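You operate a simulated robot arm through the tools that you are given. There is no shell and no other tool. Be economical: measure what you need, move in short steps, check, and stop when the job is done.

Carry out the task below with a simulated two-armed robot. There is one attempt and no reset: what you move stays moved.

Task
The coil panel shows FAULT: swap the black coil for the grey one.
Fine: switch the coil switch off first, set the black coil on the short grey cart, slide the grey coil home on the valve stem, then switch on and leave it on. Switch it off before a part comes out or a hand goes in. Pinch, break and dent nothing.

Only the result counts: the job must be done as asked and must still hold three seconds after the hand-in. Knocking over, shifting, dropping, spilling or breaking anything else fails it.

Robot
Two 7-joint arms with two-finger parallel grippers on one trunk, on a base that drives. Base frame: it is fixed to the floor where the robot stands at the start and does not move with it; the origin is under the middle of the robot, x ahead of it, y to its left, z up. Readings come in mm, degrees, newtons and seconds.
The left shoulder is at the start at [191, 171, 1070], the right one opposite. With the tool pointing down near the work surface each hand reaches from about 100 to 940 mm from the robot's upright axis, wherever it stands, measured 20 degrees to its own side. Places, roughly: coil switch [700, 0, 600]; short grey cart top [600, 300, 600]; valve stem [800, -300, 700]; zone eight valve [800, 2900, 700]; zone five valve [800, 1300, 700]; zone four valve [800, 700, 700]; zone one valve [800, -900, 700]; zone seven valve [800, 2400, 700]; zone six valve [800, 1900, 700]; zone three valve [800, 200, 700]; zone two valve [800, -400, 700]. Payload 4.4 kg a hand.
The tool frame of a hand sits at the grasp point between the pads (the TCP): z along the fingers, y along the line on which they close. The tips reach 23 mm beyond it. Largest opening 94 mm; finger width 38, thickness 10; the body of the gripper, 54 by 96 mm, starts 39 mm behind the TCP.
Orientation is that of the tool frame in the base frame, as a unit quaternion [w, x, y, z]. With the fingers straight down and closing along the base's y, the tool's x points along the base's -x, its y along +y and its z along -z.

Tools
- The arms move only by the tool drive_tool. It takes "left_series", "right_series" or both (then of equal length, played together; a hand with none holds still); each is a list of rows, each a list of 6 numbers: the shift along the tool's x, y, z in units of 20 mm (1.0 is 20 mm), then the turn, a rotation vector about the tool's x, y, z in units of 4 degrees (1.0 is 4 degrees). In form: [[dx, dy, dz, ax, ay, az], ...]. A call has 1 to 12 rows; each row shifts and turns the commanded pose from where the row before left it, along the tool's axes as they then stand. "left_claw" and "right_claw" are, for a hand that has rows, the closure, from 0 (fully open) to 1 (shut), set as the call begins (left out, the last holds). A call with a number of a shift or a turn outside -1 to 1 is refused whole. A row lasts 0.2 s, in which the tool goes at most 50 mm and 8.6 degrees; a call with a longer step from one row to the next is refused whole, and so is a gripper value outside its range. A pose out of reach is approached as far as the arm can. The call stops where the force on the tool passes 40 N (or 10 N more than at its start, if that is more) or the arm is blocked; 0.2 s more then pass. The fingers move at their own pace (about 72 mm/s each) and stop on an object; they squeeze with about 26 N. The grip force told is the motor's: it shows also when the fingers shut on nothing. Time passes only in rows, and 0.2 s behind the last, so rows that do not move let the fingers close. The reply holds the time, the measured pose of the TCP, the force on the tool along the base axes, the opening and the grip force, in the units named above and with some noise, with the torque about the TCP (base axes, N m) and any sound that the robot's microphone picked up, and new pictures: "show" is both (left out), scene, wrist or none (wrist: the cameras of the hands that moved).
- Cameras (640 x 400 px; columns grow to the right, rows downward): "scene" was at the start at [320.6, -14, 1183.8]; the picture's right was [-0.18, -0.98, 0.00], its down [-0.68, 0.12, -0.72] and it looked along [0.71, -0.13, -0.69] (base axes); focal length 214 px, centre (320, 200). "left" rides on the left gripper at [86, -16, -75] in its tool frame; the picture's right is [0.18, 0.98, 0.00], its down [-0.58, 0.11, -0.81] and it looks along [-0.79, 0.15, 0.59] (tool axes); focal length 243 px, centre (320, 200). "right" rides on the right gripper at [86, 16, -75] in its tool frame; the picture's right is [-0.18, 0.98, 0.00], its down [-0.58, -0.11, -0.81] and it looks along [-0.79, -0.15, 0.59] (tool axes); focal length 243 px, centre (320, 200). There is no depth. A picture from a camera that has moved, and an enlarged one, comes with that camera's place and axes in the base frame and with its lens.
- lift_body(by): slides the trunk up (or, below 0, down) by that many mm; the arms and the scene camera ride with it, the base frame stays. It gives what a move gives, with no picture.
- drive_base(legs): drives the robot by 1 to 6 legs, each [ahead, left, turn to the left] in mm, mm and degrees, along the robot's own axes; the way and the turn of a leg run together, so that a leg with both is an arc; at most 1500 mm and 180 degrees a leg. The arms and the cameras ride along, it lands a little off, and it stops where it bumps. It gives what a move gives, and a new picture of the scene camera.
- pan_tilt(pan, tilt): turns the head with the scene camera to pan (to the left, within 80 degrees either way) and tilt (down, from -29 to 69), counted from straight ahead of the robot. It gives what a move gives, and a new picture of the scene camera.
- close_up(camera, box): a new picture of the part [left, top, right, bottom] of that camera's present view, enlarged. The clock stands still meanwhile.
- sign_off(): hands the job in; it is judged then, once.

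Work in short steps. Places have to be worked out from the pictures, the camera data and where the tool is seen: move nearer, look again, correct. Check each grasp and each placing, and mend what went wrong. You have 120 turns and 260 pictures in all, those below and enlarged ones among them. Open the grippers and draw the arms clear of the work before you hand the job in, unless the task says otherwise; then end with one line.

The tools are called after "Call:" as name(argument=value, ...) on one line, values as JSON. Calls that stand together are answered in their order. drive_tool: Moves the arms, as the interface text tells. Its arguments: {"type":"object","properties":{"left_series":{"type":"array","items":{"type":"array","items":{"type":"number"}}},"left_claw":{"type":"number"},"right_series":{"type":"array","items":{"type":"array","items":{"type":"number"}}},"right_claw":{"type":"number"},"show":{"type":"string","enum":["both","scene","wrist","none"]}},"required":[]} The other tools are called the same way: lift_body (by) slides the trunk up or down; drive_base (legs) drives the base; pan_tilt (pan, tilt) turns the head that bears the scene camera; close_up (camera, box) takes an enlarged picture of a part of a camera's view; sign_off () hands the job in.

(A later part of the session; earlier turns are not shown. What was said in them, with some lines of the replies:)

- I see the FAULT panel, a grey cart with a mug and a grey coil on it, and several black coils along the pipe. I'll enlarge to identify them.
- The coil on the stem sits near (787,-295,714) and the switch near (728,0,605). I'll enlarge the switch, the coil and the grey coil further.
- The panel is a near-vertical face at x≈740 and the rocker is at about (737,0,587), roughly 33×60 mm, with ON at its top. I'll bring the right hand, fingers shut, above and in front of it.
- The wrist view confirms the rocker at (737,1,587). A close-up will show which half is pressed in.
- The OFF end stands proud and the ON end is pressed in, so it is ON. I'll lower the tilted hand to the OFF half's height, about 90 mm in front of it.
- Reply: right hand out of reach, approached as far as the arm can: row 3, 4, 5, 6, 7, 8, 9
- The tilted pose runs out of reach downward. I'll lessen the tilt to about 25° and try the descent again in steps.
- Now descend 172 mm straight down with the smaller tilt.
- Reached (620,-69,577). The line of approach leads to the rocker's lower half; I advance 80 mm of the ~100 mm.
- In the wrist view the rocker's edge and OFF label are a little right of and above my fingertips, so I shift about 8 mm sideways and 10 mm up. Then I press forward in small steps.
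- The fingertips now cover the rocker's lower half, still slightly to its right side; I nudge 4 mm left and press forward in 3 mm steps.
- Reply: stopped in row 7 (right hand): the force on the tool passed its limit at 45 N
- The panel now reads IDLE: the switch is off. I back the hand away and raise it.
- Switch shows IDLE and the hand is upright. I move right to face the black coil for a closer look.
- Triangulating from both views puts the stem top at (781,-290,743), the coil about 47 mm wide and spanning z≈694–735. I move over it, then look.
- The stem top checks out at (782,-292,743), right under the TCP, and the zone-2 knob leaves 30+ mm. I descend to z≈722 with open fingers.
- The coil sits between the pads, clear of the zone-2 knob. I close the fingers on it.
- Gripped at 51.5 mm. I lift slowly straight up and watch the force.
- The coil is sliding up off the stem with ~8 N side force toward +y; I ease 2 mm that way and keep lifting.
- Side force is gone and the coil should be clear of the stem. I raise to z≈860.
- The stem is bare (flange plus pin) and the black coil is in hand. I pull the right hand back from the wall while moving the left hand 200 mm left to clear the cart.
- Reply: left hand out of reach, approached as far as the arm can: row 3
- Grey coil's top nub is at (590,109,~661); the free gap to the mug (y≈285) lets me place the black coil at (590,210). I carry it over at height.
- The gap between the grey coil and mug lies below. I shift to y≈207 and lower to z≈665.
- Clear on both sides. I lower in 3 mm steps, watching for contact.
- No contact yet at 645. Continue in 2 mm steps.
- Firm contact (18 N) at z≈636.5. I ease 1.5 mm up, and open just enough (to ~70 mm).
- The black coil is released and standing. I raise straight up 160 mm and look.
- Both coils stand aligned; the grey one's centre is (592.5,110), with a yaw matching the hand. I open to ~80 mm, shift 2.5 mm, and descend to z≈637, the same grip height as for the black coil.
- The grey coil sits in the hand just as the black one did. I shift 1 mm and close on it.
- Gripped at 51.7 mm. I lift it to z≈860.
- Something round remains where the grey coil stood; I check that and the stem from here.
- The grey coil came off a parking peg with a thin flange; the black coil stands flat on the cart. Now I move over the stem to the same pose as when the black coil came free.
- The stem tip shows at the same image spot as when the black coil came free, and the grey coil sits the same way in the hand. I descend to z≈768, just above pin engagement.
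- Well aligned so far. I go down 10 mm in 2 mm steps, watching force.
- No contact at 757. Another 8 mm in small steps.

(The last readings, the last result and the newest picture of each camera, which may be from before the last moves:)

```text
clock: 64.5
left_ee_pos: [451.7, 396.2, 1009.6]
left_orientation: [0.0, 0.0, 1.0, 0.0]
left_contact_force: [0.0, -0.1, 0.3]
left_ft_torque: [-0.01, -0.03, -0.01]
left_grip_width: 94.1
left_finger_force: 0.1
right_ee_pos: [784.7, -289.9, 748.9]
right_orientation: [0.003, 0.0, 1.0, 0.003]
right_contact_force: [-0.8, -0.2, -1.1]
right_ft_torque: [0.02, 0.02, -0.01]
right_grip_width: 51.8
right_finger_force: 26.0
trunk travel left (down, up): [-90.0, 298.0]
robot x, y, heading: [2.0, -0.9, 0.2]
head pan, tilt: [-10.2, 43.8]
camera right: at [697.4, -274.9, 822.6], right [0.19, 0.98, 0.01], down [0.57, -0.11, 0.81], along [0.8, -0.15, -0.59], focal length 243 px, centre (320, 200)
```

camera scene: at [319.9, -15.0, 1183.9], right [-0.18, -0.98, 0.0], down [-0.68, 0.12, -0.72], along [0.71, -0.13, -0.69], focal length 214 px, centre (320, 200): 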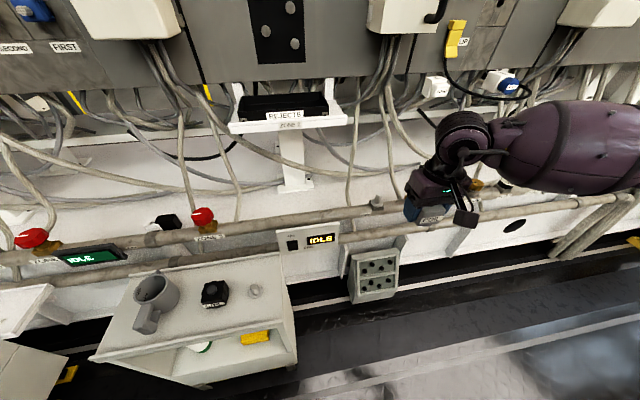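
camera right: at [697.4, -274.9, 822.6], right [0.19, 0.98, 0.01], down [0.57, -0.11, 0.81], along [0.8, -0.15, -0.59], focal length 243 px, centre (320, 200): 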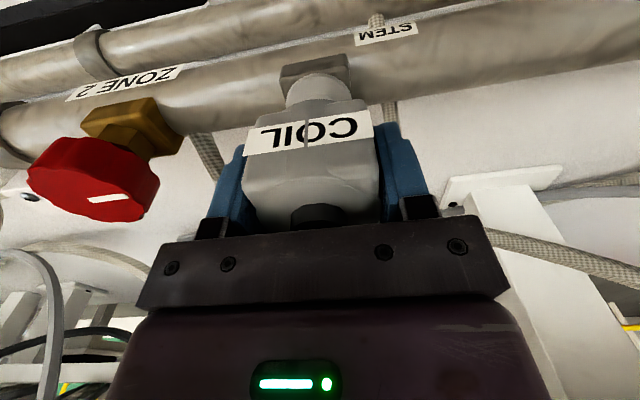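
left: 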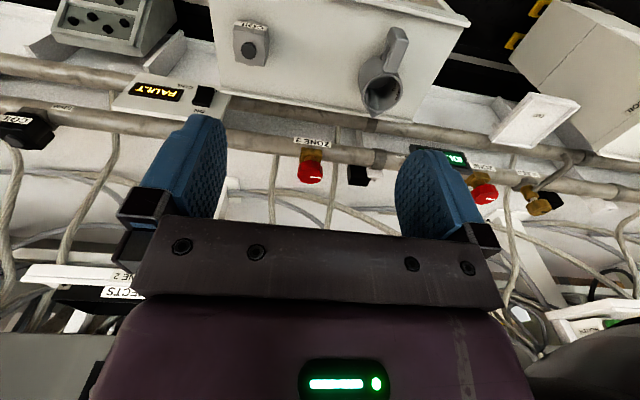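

Still no force and the pin is vanishing into the bore. Continue down.

Call:
drive_tool(right_series=[[0, 0, 0.12, 0, 0, 0], [0, 0, 0.12, 0, 0, 0], [0, 0, 0.12, 0, 0, 0], [0, 0, 0.12, 0, 0, 0], [0, 0, 0.12, 0, 0, 0], [0, 0, 0.12, 0, 0, 0]], show="none")

Call:
drive_tool(right_series=[[0, 0, 0.12, 0, 0, 0], [0, 0, 0.12, 0, 0, 0], [0, 0, 0.12, 0, 0, 0]], show="wrist")

```text
clock: 65.9
left_ee_pos: [452.4, 396.6, 1010.0]
left_orientation: [0.0, 0.002, 1.0, 0.0]
left_contact_force: [-0.7, 0.5, -0.1]
left_ft_torque: [0.0, 0.01, -0.01]
left_grip_width: 94.3
left_finger_force: 0.1
right_ee_pos: [784.1, -288.8, 734.1]
right_orientation: [0.004, 0.001, 1.0, 0.003]
right_contact_force: [-0.3, -0.4, -1.1]
right_ft_torque: [0.03, 0.02, 0.01]
right_grip_width: 51.5
right_finger_force: 25.9
trunk travel left (down, up): [-90.0, 298.0]
robot x, y, heading: [0.3, -0.9, -0.1]
head pan, tilt: [-10.2, 43.8]
```

```text
clock: 66.7
left_ee_pos: [450.9, 395.6, 1009.5]
left_orientation: [0.0, 0.001, 1.0, 0.001]
left_contact_force: [0.5, 1.2, 0.3]
left_ft_torque: [-0.02, 0.04, 0.01]
left_grip_width: 94.3
left_finger_force: 0.0
right_ee_pos: [783.9, -289.3, 725.7]
right_orientation: [0.003, 0.001, 1.0, 0.003]
right_contact_force: [0.9, 0.2, -1.4]
right_ft_torque: [0.0, -0.04, -0.02]
right_grip_width: 51.9
right_finger_force: 26.1
trunk travel left (down, up): [-90.0, 298.0]
robot x, y, heading: [-0.8, 3.2, 0.1]
head pan, tilt: [-10.2, 43.8]
camera right: at [697.5, -274.6, 800.8], right [0.19, 0.98, 0.01], down [0.58, -0.11, 0.81], along [0.8, -0.15, -0.59], focal length 243 px, centre (320, 200)
```

right: 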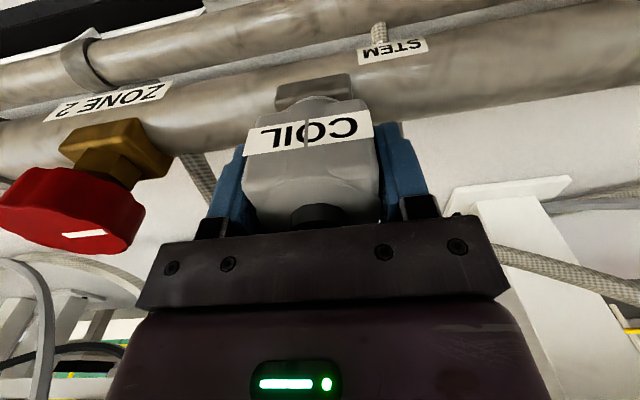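

Nearly home with no side force. I feel for the seat in 1.6 mm steps.

Call:
drive_tool(right_series=[[0, 0, 0.08, 0, 0, 0], [0, 0, 0.08, 0, 0, 0], [0, 0, 0.08, 0, 0, 0]], show="none")

```text
clock: 67.5
left_ee_pos: [451.9, 395.4, 1009.4]
left_orientation: [-0.001, 0.001, 1.0, 0.0]
left_contact_force: [0.1, -0.5, 0.9]
left_ft_torque: [-0.03, 0.0, 0.02]
left_grip_width: 93.9
left_finger_force: 0.0
right_ee_pos: [783.6, -289.0, 722.7]
right_orientation: [0.003, 0.001, 1.0, 0.003]
right_contact_force: [0.4, -1.0, -0.3]
right_ft_torque: [0.03, 0.01, -0.01]
right_grip_width: 51.6
right_finger_force: 26.4
trunk travel left (down, up): [-90.0, 298.0]
robot x, y, heading: [-1.1, 0.1, -0.2]
head pan, tilt: [-10.2, 43.8]
```

Force still nil; continuing at 1.2 mm steps.

Call:
drive_tool(right_series=[[0, 0, 0.06, 0, 0, 0], [0, 0, 0.06, 0, 0, 0]], show="none")

Call:
drive_tool(right_series=[[0, 0, 0.06, 0, 0, 0], [0, 0, 0.06, 0, 0, 0]], show="wrist")

```text
clock: 68.1
left_ee_pos: [451.4, 395.8, 1009.5]
left_orientation: [0.0, 0.001, 1.0, 0.0]
left_contact_force: [0.0, -0.2, 0.1]
left_ft_torque: [-0.02, 0.01, 0.0]
left_grip_width: 93.9
left_finger_force: 0.0
right_ee_pos: [783.8, -289.4, 720.5]
right_orientation: [0.005, 0.001, 1.0, 0.004]
right_contact_force: [2.3, -0.1, 4.1]
right_ft_torque: [0.08, -0.11, -0.04]
right_grip_width: 51.5
right_finger_force: 26.2
trunk travel left (down, up): [-90.0, 298.0]
robot x, y, heading: [2.1, 2.2, -0.0]
head pan, tilt: [-10.2, 43.8]
```

```text
clock: 68.7
left_ee_pos: [451.4, 396.6, 1010.6]
left_orientation: [0.0, 0.0, 1.0, 0.0]
left_contact_force: [0.2, 0.3, -0.5]
left_ft_torque: [0.01, 0.01, -0.01]
left_grip_width: 94.0
left_finger_force: 0.2
right_ee_pos: [783.1, -288.4, 719.1]
right_orientation: [0.006, 0.001, 1.0, 0.004]
right_contact_force: [0.5, -0.3, 6.3]
right_ft_torque: [-0.07, 0.06, -0.01]
right_grip_width: 51.9
right_finger_force: 26.2
trunk travel left (down, up): [-90.0, 298.0]
robot x, y, heading: [-6.3, -1.9, -0.3]
head pan, tilt: [-10.2, 43.8]
camera right: at [697.4, -274.3, 793.2], right [0.19, 0.98, 0.01], down [0.57, -0.12, 0.81], along [0.8, -0.15, -0.58], focal length 243 px, centre (320, 200)
```

right: 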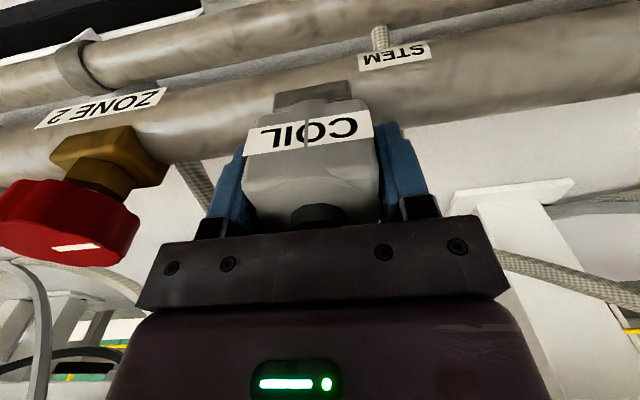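

Resistance of 6 N begins around 720. I press a little further to be sure it seats.

Call:
drive_tool(right_series=[[0, 0, 0.06, 0, 0, 0], [0, 0, 0.06, 0, 0, 0]], show="none")

```text
clock: 69.3
left_ee_pos: [450.3, 396.0, 1010.8]
left_orientation: [0.002, 0.001, 1.0, 0.0]
left_contact_force: [-0.3, 0.4, -0.6]
left_ft_torque: [-0.03, 0.01, 0.02]
left_grip_width: 93.8
left_finger_force: 0.1
right_ee_pos: [784.4, -288.7, 719.0]
right_orientation: [0.007, 0.0, 1.0, 0.004]
right_contact_force: [2.1, 1.1, 18.8]
right_ft_torque: [-0.24, 0.31, 0.07]
right_grip_width: 51.7
right_finger_force: 26.1
trunk travel left (down, up): [-90.0, 298.0]
robot x, y, heading: [-0.6, -3.4, -0.1]
head pan, tilt: [-10.2, 43.8]
```

It stopped at 719 with 19 N: seated. One more light push, then a look at the seat before releasing.

Call:
drive_tool(right_series=[[0, 0, 0.05, 0, 0, 0]], show="none")

Call:
close_up(camera="right", box=[220, 60, 412, 180])

Call:
close_up(camera="scene", box=[350, 170, 430, 220])

```text
clock: 69.7
left_ee_pos: [450.6, 396.9, 1010.9]
left_orientation: [0.0, 0.001, 1.0, 0.0]
left_contact_force: [0.0, -0.8, -0.4]
left_ft_torque: [0.03, 0.0, -0.03]
left_grip_width: 94.0
left_finger_force: 0.1
right_ee_pos: [784.0, -289.6, 717.5]
right_orientation: [0.006, 0.0, 1.0, 0.002]
right_contact_force: [1.4, 0.9, 22.2]
right_ft_torque: [-0.29, 0.05, 0.01]
right_grip_width: 51.8
right_finger_force: 26.6
trunk travel left (down, up): [-90.0, 298.0]
robot x, y, heading: [-0.4, 0.5, -0.1]
head pan, tilt: [-10.2, 43.8]
```

```text
3.33 times, centred on (316, 120) of right
camera zoom: at [697.1, -274.4, 791.4], right [0.19, 0.98, 0.01], down [0.57, -0.12, 0.81], along [0.8, -0.15, -0.58], focal length 809 px, centre (333, 467)
```

zoom: 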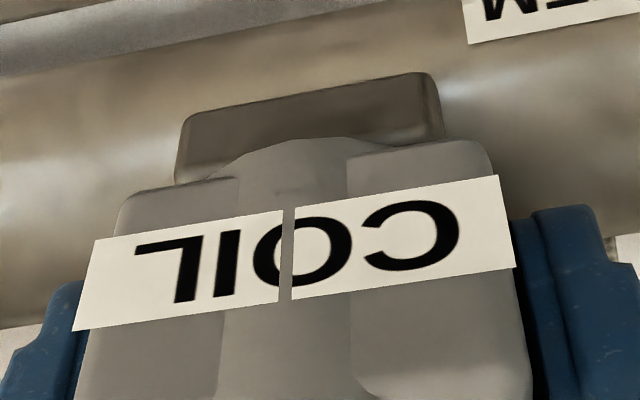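

```text
8.00 times, centred on (390, 195) of scene
camera zoom: at [318.2, -14.1, 1184.6], right [-0.18, -0.98, 0.0], down [-0.68, 0.12, -0.72], along [0.71, -0.13, -0.69], focal length 1716 px, centre (-240, 240)
```

zoom: 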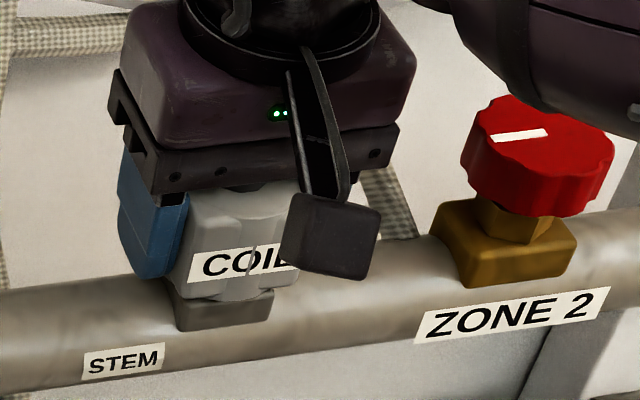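

The flange is covered just as with the black coil and the height agrees (bottom ≈685). I ease off and open the fingers.

Call:
drive_tool(right_series=[[0, 0, -0.06, 0, 0, 0]], show="none")

Call:
drive_tool(right_series=[[0, 0, 0, 0, 0, 0], [0, 0, 0, 0, 0, 0], [0, 0, 0, 0, 0, 0]], right_claw=0.1, show="wrist")

```text
clock: 70.1
left_ee_pos: [450.1, 395.7, 1010.0]
left_orientation: [0.002, 0.001, 1.0, 0.0]
left_contact_force: [0.1, -0.4, 0.0]
left_ft_torque: [0.02, 0.01, 0.03]
left_grip_width: 94.1
left_finger_force: 0.0
right_ee_pos: [784.2, -290.1, 716.7]
right_orientation: [0.005, 0.001, 1.0, 0.002]
right_contact_force: [7.1, 0.1, 19.9]
right_ft_torque: [-0.31, -0.09, 0.01]
right_grip_width: 51.8
right_finger_force: 25.8
trunk travel left (down, up): [-90.0, 298.0]
robot x, y, heading: [0.3, 0.7, -0.2]
head pan, tilt: [-10.2, 43.8]
```

```text
clock: 70.9
left_ee_pos: [452.2, 396.9, 1010.0]
left_orientation: [0.0, 0.0, 1.0, 0.0]
left_contact_force: [-0.1, 0.0, 0.3]
left_ft_torque: [0.02, 0.0, -0.01]
left_grip_width: 94.3
left_finger_force: 0.1
right_ee_pos: [784.5, -290.2, 715.9]
right_orientation: [0.003, 0.002, 1.0, 0.002]
right_contact_force: [0.0, -0.9, -0.3]
right_ft_torque: [-0.03, 0.01, -0.03]
right_grip_width: 84.9
right_finger_force: 0.1
trunk travel left (down, up): [-90.0, 298.0]
robot x, y, heading: [0.4, 0.1, -0.2]
head pan, tilt: [-10.2, 43.8]
camera right: at [697.1, -274.8, 789.3], right [0.19, 0.98, 0.01], down [0.58, -0.11, 0.81], along [0.8, -0.15, -0.59], focal length 243 px, centre (320, 200)
```

right: 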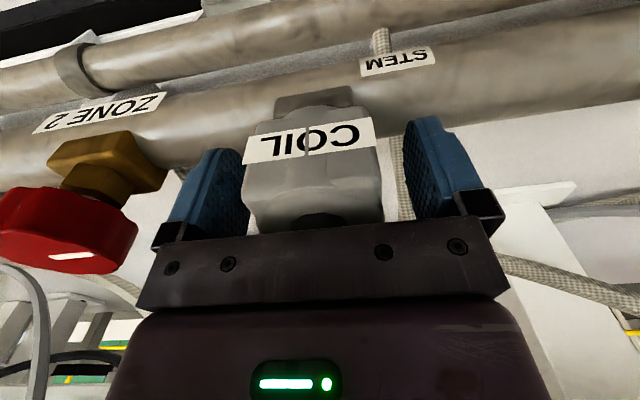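

Released; the coil stays put. I raise the hand clear and check the seat.

Call:
drive_tool(right_series=[[0, 0, -0.4, 0, 0, 0], [0, 0, -0.8, 0, 0, 0], [0, 0, -1, 0, 0, 0], [0, 0, -1, 0, 0, 0], [0, 0, -1, 0, 0, 0], [0, 0, -1, 0, 0, 0], [0, 0, -1, 0, 0, 0], [0, 0, -0.8, 0, 0, 0]], show="none")

Call:
drive_tool(right_series=[[1, 0, 0, 0, 0, 0], [1, 0, 0, 0, 0, 0], [1, 0, 0, 0, 0, 0], [1, 0, 0, 0, 0, 0], [1, 0, 0, 0, 0, 0], [1, 0, 0, 0, 0, 0], [1, 0, 0, 0, 0, 0]], show="wrist", right_claw=1)

Call:
close_up(camera="scene", box=[350, 170, 430, 220])

```text
clock: 72.7
left_ee_pos: [451.1, 396.3, 1010.1]
left_orientation: [0.0, 0.0, 1.0, -0.001]
left_contact_force: [-0.2, -0.2, 0.3]
left_ft_torque: [0.02, 0.01, 0.0]
left_grip_width: 94.3
left_finger_force: 0.0
right_ee_pos: [783.4, -290.6, 855.4]
right_orientation: [0.004, 0.002, 1.0, 0.003]
right_contact_force: [0.8, 0.7, 0.4]
right_ft_torque: [0.0, -0.01, 0.01]
right_grip_width: 84.9
right_finger_force: 0.1
trunk travel left (down, up): [-90.0, 298.0]
robot x, y, heading: [-1.9, 0.6, -0.1]
head pan, tilt: [-10.2, 43.8]
```

```text
clock: 74.3
left_ee_pos: [451.6, 395.9, 1010.4]
left_orientation: [0.0, 0.001, 1.0, 0.0]
left_contact_force: [0.9, 0.0, 0.5]
left_ft_torque: [0.02, 0.02, -0.01]
left_grip_width: 93.9
left_finger_force: 0.2
right_ee_pos: [642.9, -289.9, 853.6]
right_orientation: [0.004, 0.001, 1.0, 0.003]
right_contact_force: [-0.9, -0.3, 0.3]
right_ft_torque: [-0.02, 0.01, 0.01]
right_grip_width: 0.1
right_finger_force: 26.0
trunk travel left (down, up): [-90.0, 298.0]
robot x, y, heading: [-0.8, -1.5, 0.0]
head pan, tilt: [-10.2, 43.8]
camera right: at [555.9, -275.3, 928.6], right [0.19, 0.98, 0.01], down [0.57, -0.12, 0.81], along [0.8, -0.15, -0.59], focal length 243 px, centre (320, 200)
```

right: 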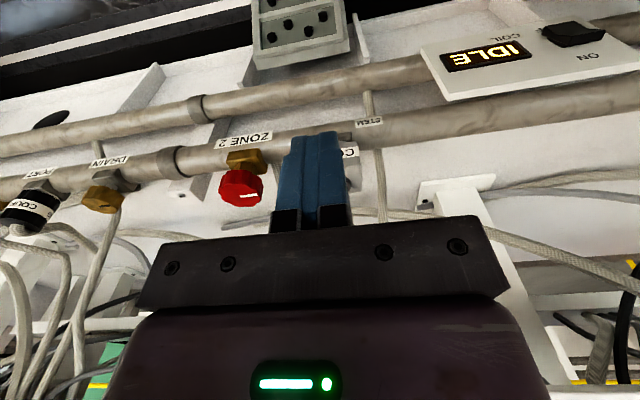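

```text
8.00 times, centred on (390, 195) of scene
camera zoom: at [319.8, -14.8, 1183.9], right [-0.18, -0.98, 0.0], down [-0.68, 0.12, -0.72], along [0.71, -0.13, -0.69], focal length 1716 px, centre (-240, 240)
```

zoom: 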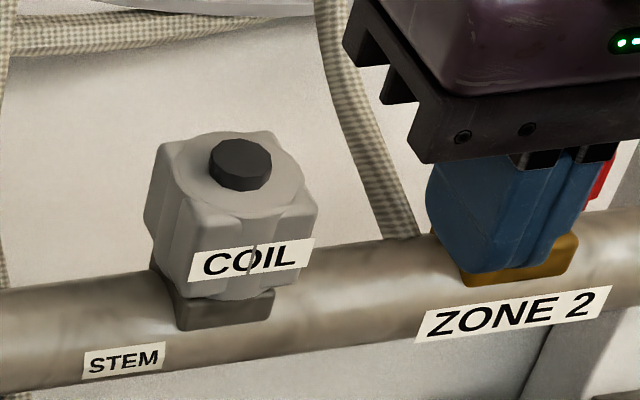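

The grey coil sits at the same height and place as the black one did. Now I go back to the switch with the fingers shut to press its upper (ON) half, using the same tilted approach.

Call:
drive_tool(right_series=[[0, 1, 0, 0, 0, 0], [0, 1, 0, 0, 0, 0], [0, 1, 0, 0, 0, 0], [0, 1, 0, 0, 0, 0], [0, 1, 0, 0, 0, 0], [0, 1, 0, 0, 0, 0], [0, 1, 0, 0, 0, 0], [0, 1, 0, 0, 0, 0], [0, 1, 0, 0, 0, 0], [0, 1, 0, 0, 0, 0], [0, 1, 0, 0, 0, 0], [0, 1, 0, 0, 0, 0]], show="none")

Call:
drive_tool(right_series=[[0, 0, 0, 0, 0, -1], [0, 0, 0, 0, 0, -1], [0, 0, 0, 0, 0, -1], [0, 0, 0, 0, 0, -1], [0, 0, 0, 0, 0, -1], [0, 0, 0, 0, 0, -1], [0, 0, 0, 0, 0, -1], [0, 0, 0, 0, 0, -0.5]], show="none")

Call:
drive_tool(right_series=[[0, 0, 0, 0, -1, 0], [0, 0, 0, 0, -1, 0], [0, 0, 0, 0, -1, 0], [0, 0, 0, 0, -1, 0], [0, 0, 0, 0, -1, 0], [0, 0, 0, 0, -1, 0], [0, 0, 0, 0, -0.25, 0]], show="none")

Call:
drive_tool(right_series=[[0.4, 0, 0.853, 0, 0, 0], [0.4, 0, 0.853, 0, 0, 0], [0.4, 0, 0.853, 0, 0, 0], [0.4, 0, 0.853, 0, 0, 0], [0.4, 0, 0.853, 0, 0, 0], [0.4, 0, 0.853, 0, 0, 0], [0.4, 0, 0.853, 0, 0, 0], [0.4, 0, 0.853, 0, 0, 0], [0.4, 0, 0.853, 0, 0, 0], [0.4, 0, 0.853, 0, 0, 0]], show="both")

```text
clock: 76.9
left_ee_pos: [452.6, 396.8, 1008.8]
left_orientation: [0.0, 0.0, 1.0, 0.0]
left_contact_force: [0.1, -0.3, 0.4]
left_ft_torque: [0.02, 0.01, -0.02]
left_grip_width: 94.1
left_finger_force: 0.1
right_ee_pos: [643.3, -50.3, 855.3]
right_orientation: [0.004, 0.002, 1.0, 0.003]
right_contact_force: [-0.4, 0.3, -1.0]
right_ft_torque: [0.01, -0.03, 0.0]
right_grip_width: 0.1
right_finger_force: 25.8
trunk travel left (down, up): [-90.0, 298.0]
robot x, y, heading: [-1.3, -2.0, -0.1]
head pan, tilt: [-10.2, 43.8]
```

```text
clock: 78.7
left_ee_pos: [451.2, 395.1, 1010.6]
left_orientation: [0.0, 0.001, 1.0, 0.0]
left_contact_force: [0.3, 0.2, 0.0]
left_ft_torque: [-0.02, -0.02, -0.01]
left_grip_width: 94.1
left_finger_force: 0.0
right_ee_pos: [643.4, -50.2, 856.4]
right_orientation: [0.005, -0.258, 0.966, 0.002]
right_contact_force: [0.5, -0.2, 0.0]
right_ft_torque: [-0.01, 0.0, -0.01]
right_grip_width: 0.1
right_finger_force: 26.5
trunk travel left (down, up): [-90.0, 298.0]
robot x, y, heading: [-2.9, 0.5, -0.3]
head pan, tilt: [-10.2, 43.8]
```

```text
clock: 80.3
left_ee_pos: [451.0, 396.2, 1010.1]
left_orientation: [0.0, 0.001, 1.0, 0.0]
left_contact_force: [-0.2, 0.4, 0.5]
left_ft_torque: [0.02, -0.02, -0.01]
left_grip_width: 94.0
left_finger_force: 0.1
right_ee_pos: [644.0, -50.0, 856.2]
right_orientation: [0.213, -0.252, 0.942, 0.057]
right_contact_force: [0.6, -0.1, -0.2]
right_ft_torque: [-0.01, 0.01, 0.0]
right_grip_width: 0.0
right_finger_force: 26.4
trunk travel left (down, up): [-90.0, 298.0]
robot x, y, heading: [-0.0, -2.3, -0.3]
head pan, tilt: [-10.2, 43.8]
```

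```text
clock: 82.5
left_ee_pos: [452.4, 395.7, 1010.0]
left_orientation: [0.0, 0.001, 1.0, 0.0]
left_contact_force: [0.1, -1.1, 0.1]
left_ft_torque: [0.0, 0.0, -0.01]
left_grip_width: 94.3
left_finger_force: 0.0
right_ee_pos: [645.5, -48.3, 664.8]
right_orientation: [0.214, -0.252, 0.942, 0.058]
right_contact_force: [-0.1, 1.0, -0.2]
right_ft_torque: [-0.02, -0.04, 0.03]
right_grip_width: 0.0
right_finger_force: 26.1
trunk travel left (down, up): [-90.0, 298.0]
robot x, y, heading: [-3.7, 1.2, 0.1]
head pan, tilt: [-10.2, 43.8]
camera scene: at [320.3, -14.7, 1183.6], right [-0.18, -0.98, 0.0], down [-0.68, 0.12, -0.72], along [0.71, -0.13, -0.69], focal length 214 px, centre (320, 200)
camera right: at [542.1, -90.9, 696.1], right [-0.35, 0.93, 0.08], down [0.21, -0.01, 0.98], along [0.91, 0.35, -0.19], focal length 243 px, centre (320, 200)
```

scene: 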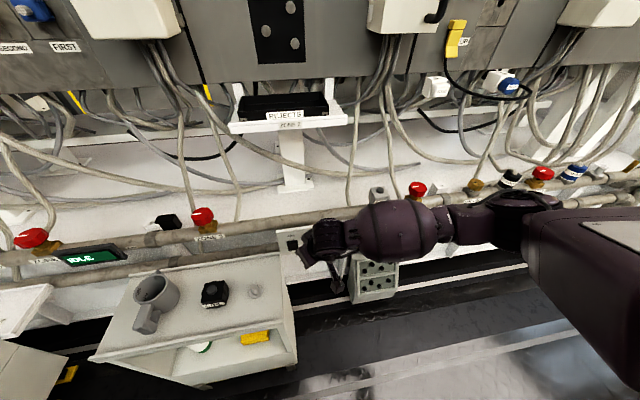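
right: 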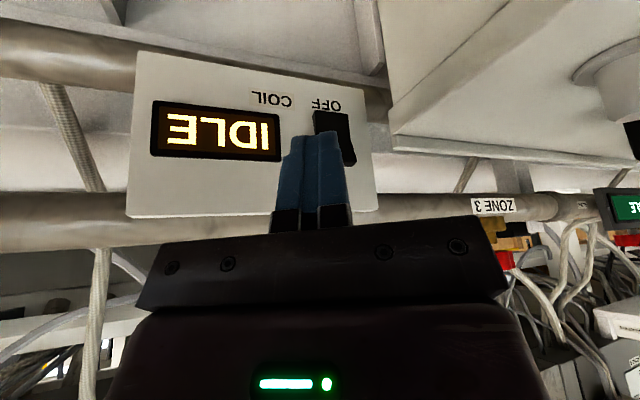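

The rocker spans about z 576–625 and I'm at (645,-48,665). I drop 37 mm, shift about 8 mm left, and go 35 mm forward.

Call:
drive_tool(right_series=[[0.39, 0.2, 0.84, 0, 0, 0], [0.39, 0.2, 0.84, 0, 0, 0], [-0.8, 0, 0.37, 0, 0, 0], [-0.8, 0, 0.37, 0, 0, 0]], show="wrist")

```text
clock: 83.5
left_ee_pos: [452.7, 396.0, 1009.4]
left_orientation: [0.0, 0.0, 1.0, 0.0]
left_contact_force: [-0.1, -0.3, -0.2]
left_ft_torque: [0.0, 0.05, 0.0]
left_grip_width: 94.2
left_finger_force: 0.1
right_ee_pos: [671.4, -23.7, 629.3]
right_orientation: [0.214, -0.251, 0.942, 0.058]
right_contact_force: [0.9, -0.3, 0.3]
right_ft_torque: [-0.01, 0.0, -0.02]
right_grip_width: 0.3
right_finger_force: 26.1
trunk travel left (down, up): [-90.0, 298.0]
robot x, y, heading: [-2.5, -2.9, -0.1]
head pan, tilt: [-10.2, 43.8]
camera right: at [568.3, -65.3, 659.9], right [-0.35, 0.93, 0.08], down [0.21, -0.01, 0.98], along [0.92, 0.35, -0.19], focal length 243 px, centre (320, 200)
```

right: 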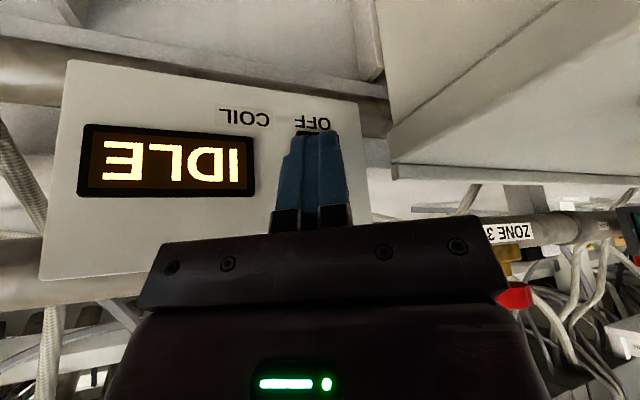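

The fingers are centred on the rocker. I press forward in 3 mm steps.

Call:
drive_tool(right_series=[[-0.14, 0, 0.065, 0, 0, 0], [-0.14, 0, 0.065, 0, 0, 0], [-0.14, 0, 0.065, 0, 0, 0], [-0.14, 0, 0.065, 0, 0, 0], [-0.14, 0, 0.065, 0, 0, 0], [-0.14, 0, 0.065, 0, 0, 0], [-0.14, 0, 0.065, 0, 0, 0], [-0.14, 0, 0.065, 0, 0, 0]], show="wrist")

```text
clock: 85.3
left_ee_pos: [451.2, 396.3, 1009.9]
left_orientation: [-0.001, 0.001, 1.0, 0.0]
left_contact_force: [-0.4, 0.2, 0.6]
left_ft_torque: [0.01, 0.0, 0.03]
left_grip_width: 94.0
left_finger_force: 0.1
right_ee_pos: [692.8, -11.5, 629.8]
right_orientation: [0.213, -0.252, 0.942, 0.057]
right_contact_force: [-0.7, -0.3, 0.8]
right_ft_torque: [-0.02, -0.01, -0.02]
right_grip_width: 0.0
right_finger_force: 25.8
trunk travel left (down, up): [-90.0, 298.0]
robot x, y, heading: [1.3, 2.6, -0.1]
head pan, tilt: [-10.2, 43.8]
camera right: at [589.2, -53.9, 660.5], right [-0.35, 0.94, 0.08], down [0.21, -0.01, 0.98], along [0.92, 0.35, -0.19], focal length 243 px, centre (320, 200)
```

right: 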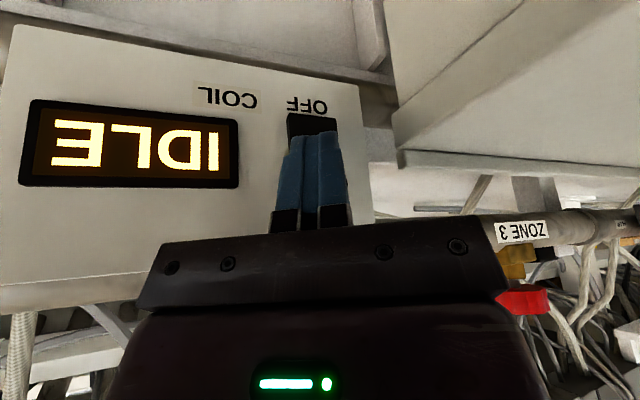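

No contact yet at x≈693; continuing.

Call:
drive_tool(right_series=[[-0.14, 0, 0.065, 0, 0, 0], [-0.14, 0, 0.065, 0, 0, 0], [-0.14, 0, 0.065, 0, 0, 0], [-0.14, 0, 0.065, 0, 0, 0], [-0.14, 0, 0.065, 0, 0, 0], [-0.14, 0, 0.065, 0, 0, 0]], show="wrist")

```text
clock: 86.3
left_ee_pos: [450.5, 394.5, 1011.3]
left_orientation: [0.001, 0.002, 1.0, 0.0]
left_contact_force: [-0.6, 0.7, -0.5]
left_ft_torque: [0.02, 0.02, 0.01]
left_grip_width: 94.2
left_finger_force: 0.1
right_ee_pos: [697.2, -9.4, 630.2]
right_orientation: [0.211, -0.25, 0.943, 0.058]
right_contact_force: [-13.9, -6.2, 12.4]
right_ft_torque: [-0.03, -0.14, -0.08]
right_grip_width: 0.1
right_finger_force: 25.8
trunk travel left (down, up): [-90.0, 298.0]
robot x, y, heading: [-0.5, 1.1, -0.2]
head pan, tilt: [-10.2, 43.8]
stopped in row 4 (right hand): the force on the tool passed its limit at 44 N (the readings are from after the stop); the commanded pose is now the measured one
camera right: at [595.2, -50.8, 661.4], right [-0.34, 0.94, 0.08], down [0.21, -0.01, 0.98], along [0.91, 0.35, -0.2], focal length 243 px, centre (320, 200)
```

right: 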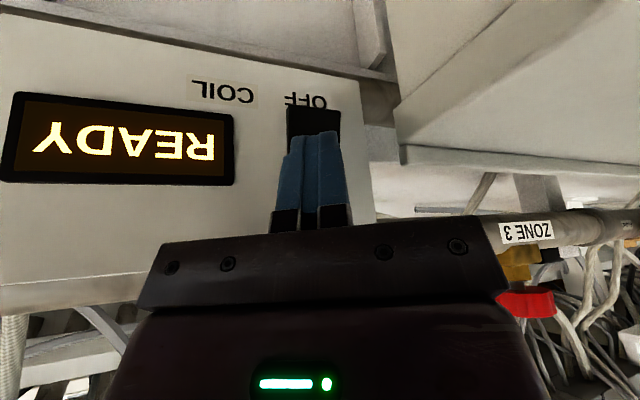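

The panel shows READY: the switch is on and the new coil is accepted. I back straight off and raise the hand clear.

Call:
drive_tool(right_series=[[0.906, 0, -0.4226, 0, 0, 0], [0.906, 0, -0.4226, 0, 0, 0], [0.906, 0, -0.4226, 0, 0, 0], [0.906, 0, -0.4226, 0, 0, 0], [-0.4226, 0, -0.906, 0, 0, 0], [-0.4226, 0, -0.906, 0, 0, 0], [-0.4226, 0, -0.906, 0, 0, 0], [-0.4226, 0, -0.906, 0, 0, 0], [-0.4226, 0, -0.906, 0, 0, 0], [-0.4226, 0, -0.906, 0, 0, 0], [-0.4226, 0, -0.906, 0, 0, 0], [-0.4226, 0, -0.906, 0, 0, 0]], show="none")

Call:
drive_tool(right_series=[[0, -1, -0.4, 0, 0.5, 0], [0, -1, -0.4, 0, 0.5, 0], [0, -1, -0.4, 0, 0.5, 0], [0, -1, -0.4, 0, 0.5, 0], [0, -1, -0.4, 0, 0.5, 0], [0, -1, -0.4, 0, 0.5, 0], [0, -1, -0.4, 0, 0.5, 0], [0, -1, -0.4, 0, 0.5, 0], [0, -1, -0.4, 0, 0.5, 0], [0, -1, -0.4, 0, 0.5, 0]], right_claw=0, show="scene")

Call:
close_up(camera="scene", box=[180, 170, 440, 330])

```text
clock: 88.9
left_ee_pos: [451.7, 394.9, 1010.8]
left_orientation: [0.0, 0.002, 1.0, 0.0]
left_contact_force: [0.7, 0.2, 0.0]
left_ft_torque: [0.0, 0.03, -0.01]
left_grip_width: 94.0
left_finger_force: 0.0
right_ee_pos: [630.8, -48.7, 787.7]
right_orientation: [0.21, -0.25, 0.944, 0.056]
right_contact_force: [-1.0, 0.0, -0.3]
right_ft_torque: [0.04, 0.0, 0.03]
right_grip_width: 0.1
right_finger_force: 25.6
trunk travel left (down, up): [-90.0, 298.0]
robot x, y, heading: [-1.6, -3.8, -0.1]
head pan, tilt: [-10.2, 43.8]
```

```text
clock: 91.1
left_ee_pos: [451.5, 395.9, 1010.0]
left_orientation: [0.0, 0.002, 1.0, 0.001]
left_contact_force: [-0.5, 0.3, 0.4]
left_ft_torque: [-0.02, 0.01, 0.01]
left_grip_width: 94.0
left_finger_force: 0.1
right_ee_pos: [711.7, -232.2, 863.1]
right_orientation: [0.042, -0.257, 0.966, 0.012]
right_contact_force: [-0.3, 0.5, -0.2]
right_ft_torque: [0.0, 0.01, 0.02]
right_grip_width: 94.1
right_finger_force: 0.2
trunk travel left (down, up): [-90.0, 298.0]
robot x, y, heading: [3.3, -0.5, -0.4]
head pan, tilt: [-10.2, 43.8]
camera scene: at [319.5, -15.7, 1183.8], right [-0.18, -0.98, 0.0], down [-0.68, 0.12, -0.72], along [0.71, -0.13, -0.69], focal length 214 px, centre (320, 200)
```

scene: 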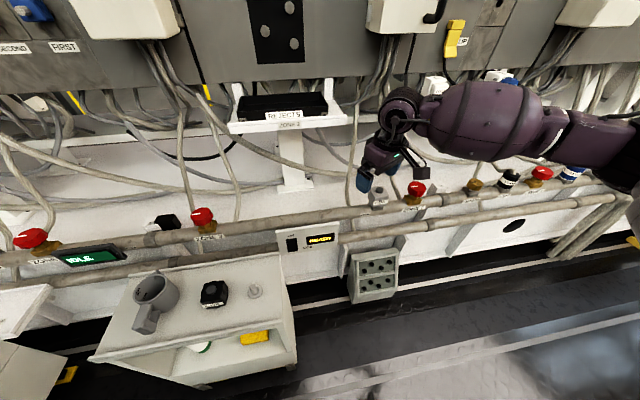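

```text
2.46 times, centred on (310, 250) of scene
camera zoom: at [319.5, -15.7, 1183.8], right [-0.18, -0.98, 0.0], down [-0.68, 0.12, -0.72], along [0.71, -0.13, -0.69], focal length 528 px, centre (345, 77)
```

zoom: 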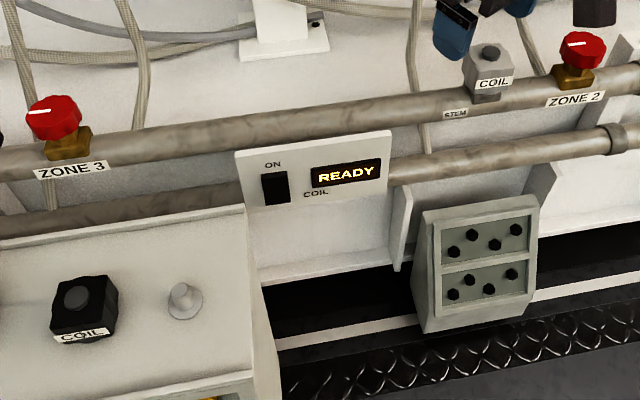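

READY is lit, the grey coil is home and the black coil stands on the cart. I draw the right hand back from the work.

Call:
drive_tool(right_series=[[0.9, 0, -0.3, 0, 0, 0], [0.9, 0, -0.3, 0, 0, 0], [0.9, 0, -0.3, 0, 0, 0], [0.9, 0, -0.3, 0, 0, 0], [0.9, 0, -0.3, 0, 0, 0], [0.9, 0, -0.3, 0, 0, 0], [0.9, 0, -0.3, 0, 0, 0], [0.9, 0, -0.3, 0, 0, 0], [0.9, 0, -0.3, 0, 0, 0], [0.9, 0, -0.3, 0, 0, 0]], show="scene")

Call:
close_up(camera="scene", box=[270, 170, 430, 270])

```text
clock: 93.3
left_ee_pos: [451.0, 394.5, 1010.0]
left_orientation: [0.0, 0.002, 1.0, 0.0]
left_contact_force: [0.4, 0.1, 0.2]
left_ft_torque: [0.02, -0.01, 0.01]
left_grip_width: 93.8
left_finger_force: 0.0
right_ee_pos: [550.0, -325.4, 908.7]
right_orientation: [0.043, -0.257, 0.965, 0.012]
right_contact_force: [0.5, -0.4, 0.1]
right_ft_torque: [0.03, -0.02, 0.01]
right_grip_width: 94.2
right_finger_force: 0.0
trunk travel left (down, up): [-90.0, 298.0]
robot x, y, heading: [-0.2, -2.7, -0.1]
head pan, tilt: [-10.2, 43.8]
camera scene: at [318.8, -15.5, 1184.1], right [-0.18, -0.98, 0.0], down [-0.68, 0.12, -0.72], along [0.71, -0.13, -0.69], focal length 214 px, centre (320, 200)
```

scene: 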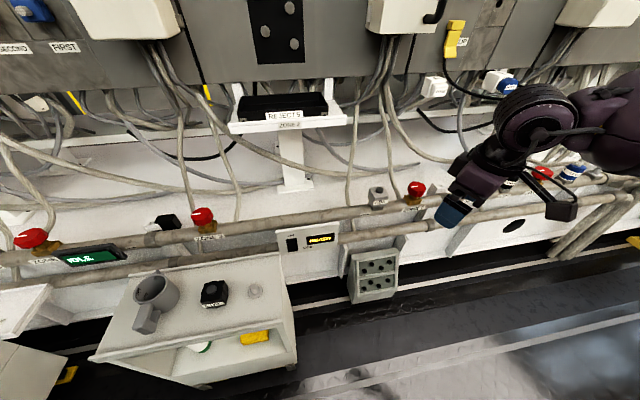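

```text
4.00 times, centred on (350, 220) of scene
camera zoom: at [318.8, -15.5, 1184.1], right [-0.18, -0.98, 0.0], down [-0.68, 0.12, -0.72], along [0.71, -0.13, -0.69], focal length 858 px, centre (200, 120)
```

zoom: 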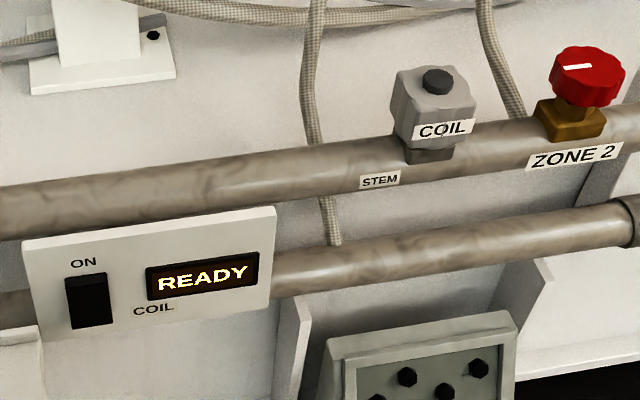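

Everything is in place: grey coil home, switch on and READY, black coil on the cart, grippers open and clear. Handing in.

Call:
sign_off()

```text
The job is handed in.
```

The black coil is off the stem and standing on the short grey cart, the grey coil is seated on the valve stem, and the switch is back on with the panel reading READY.
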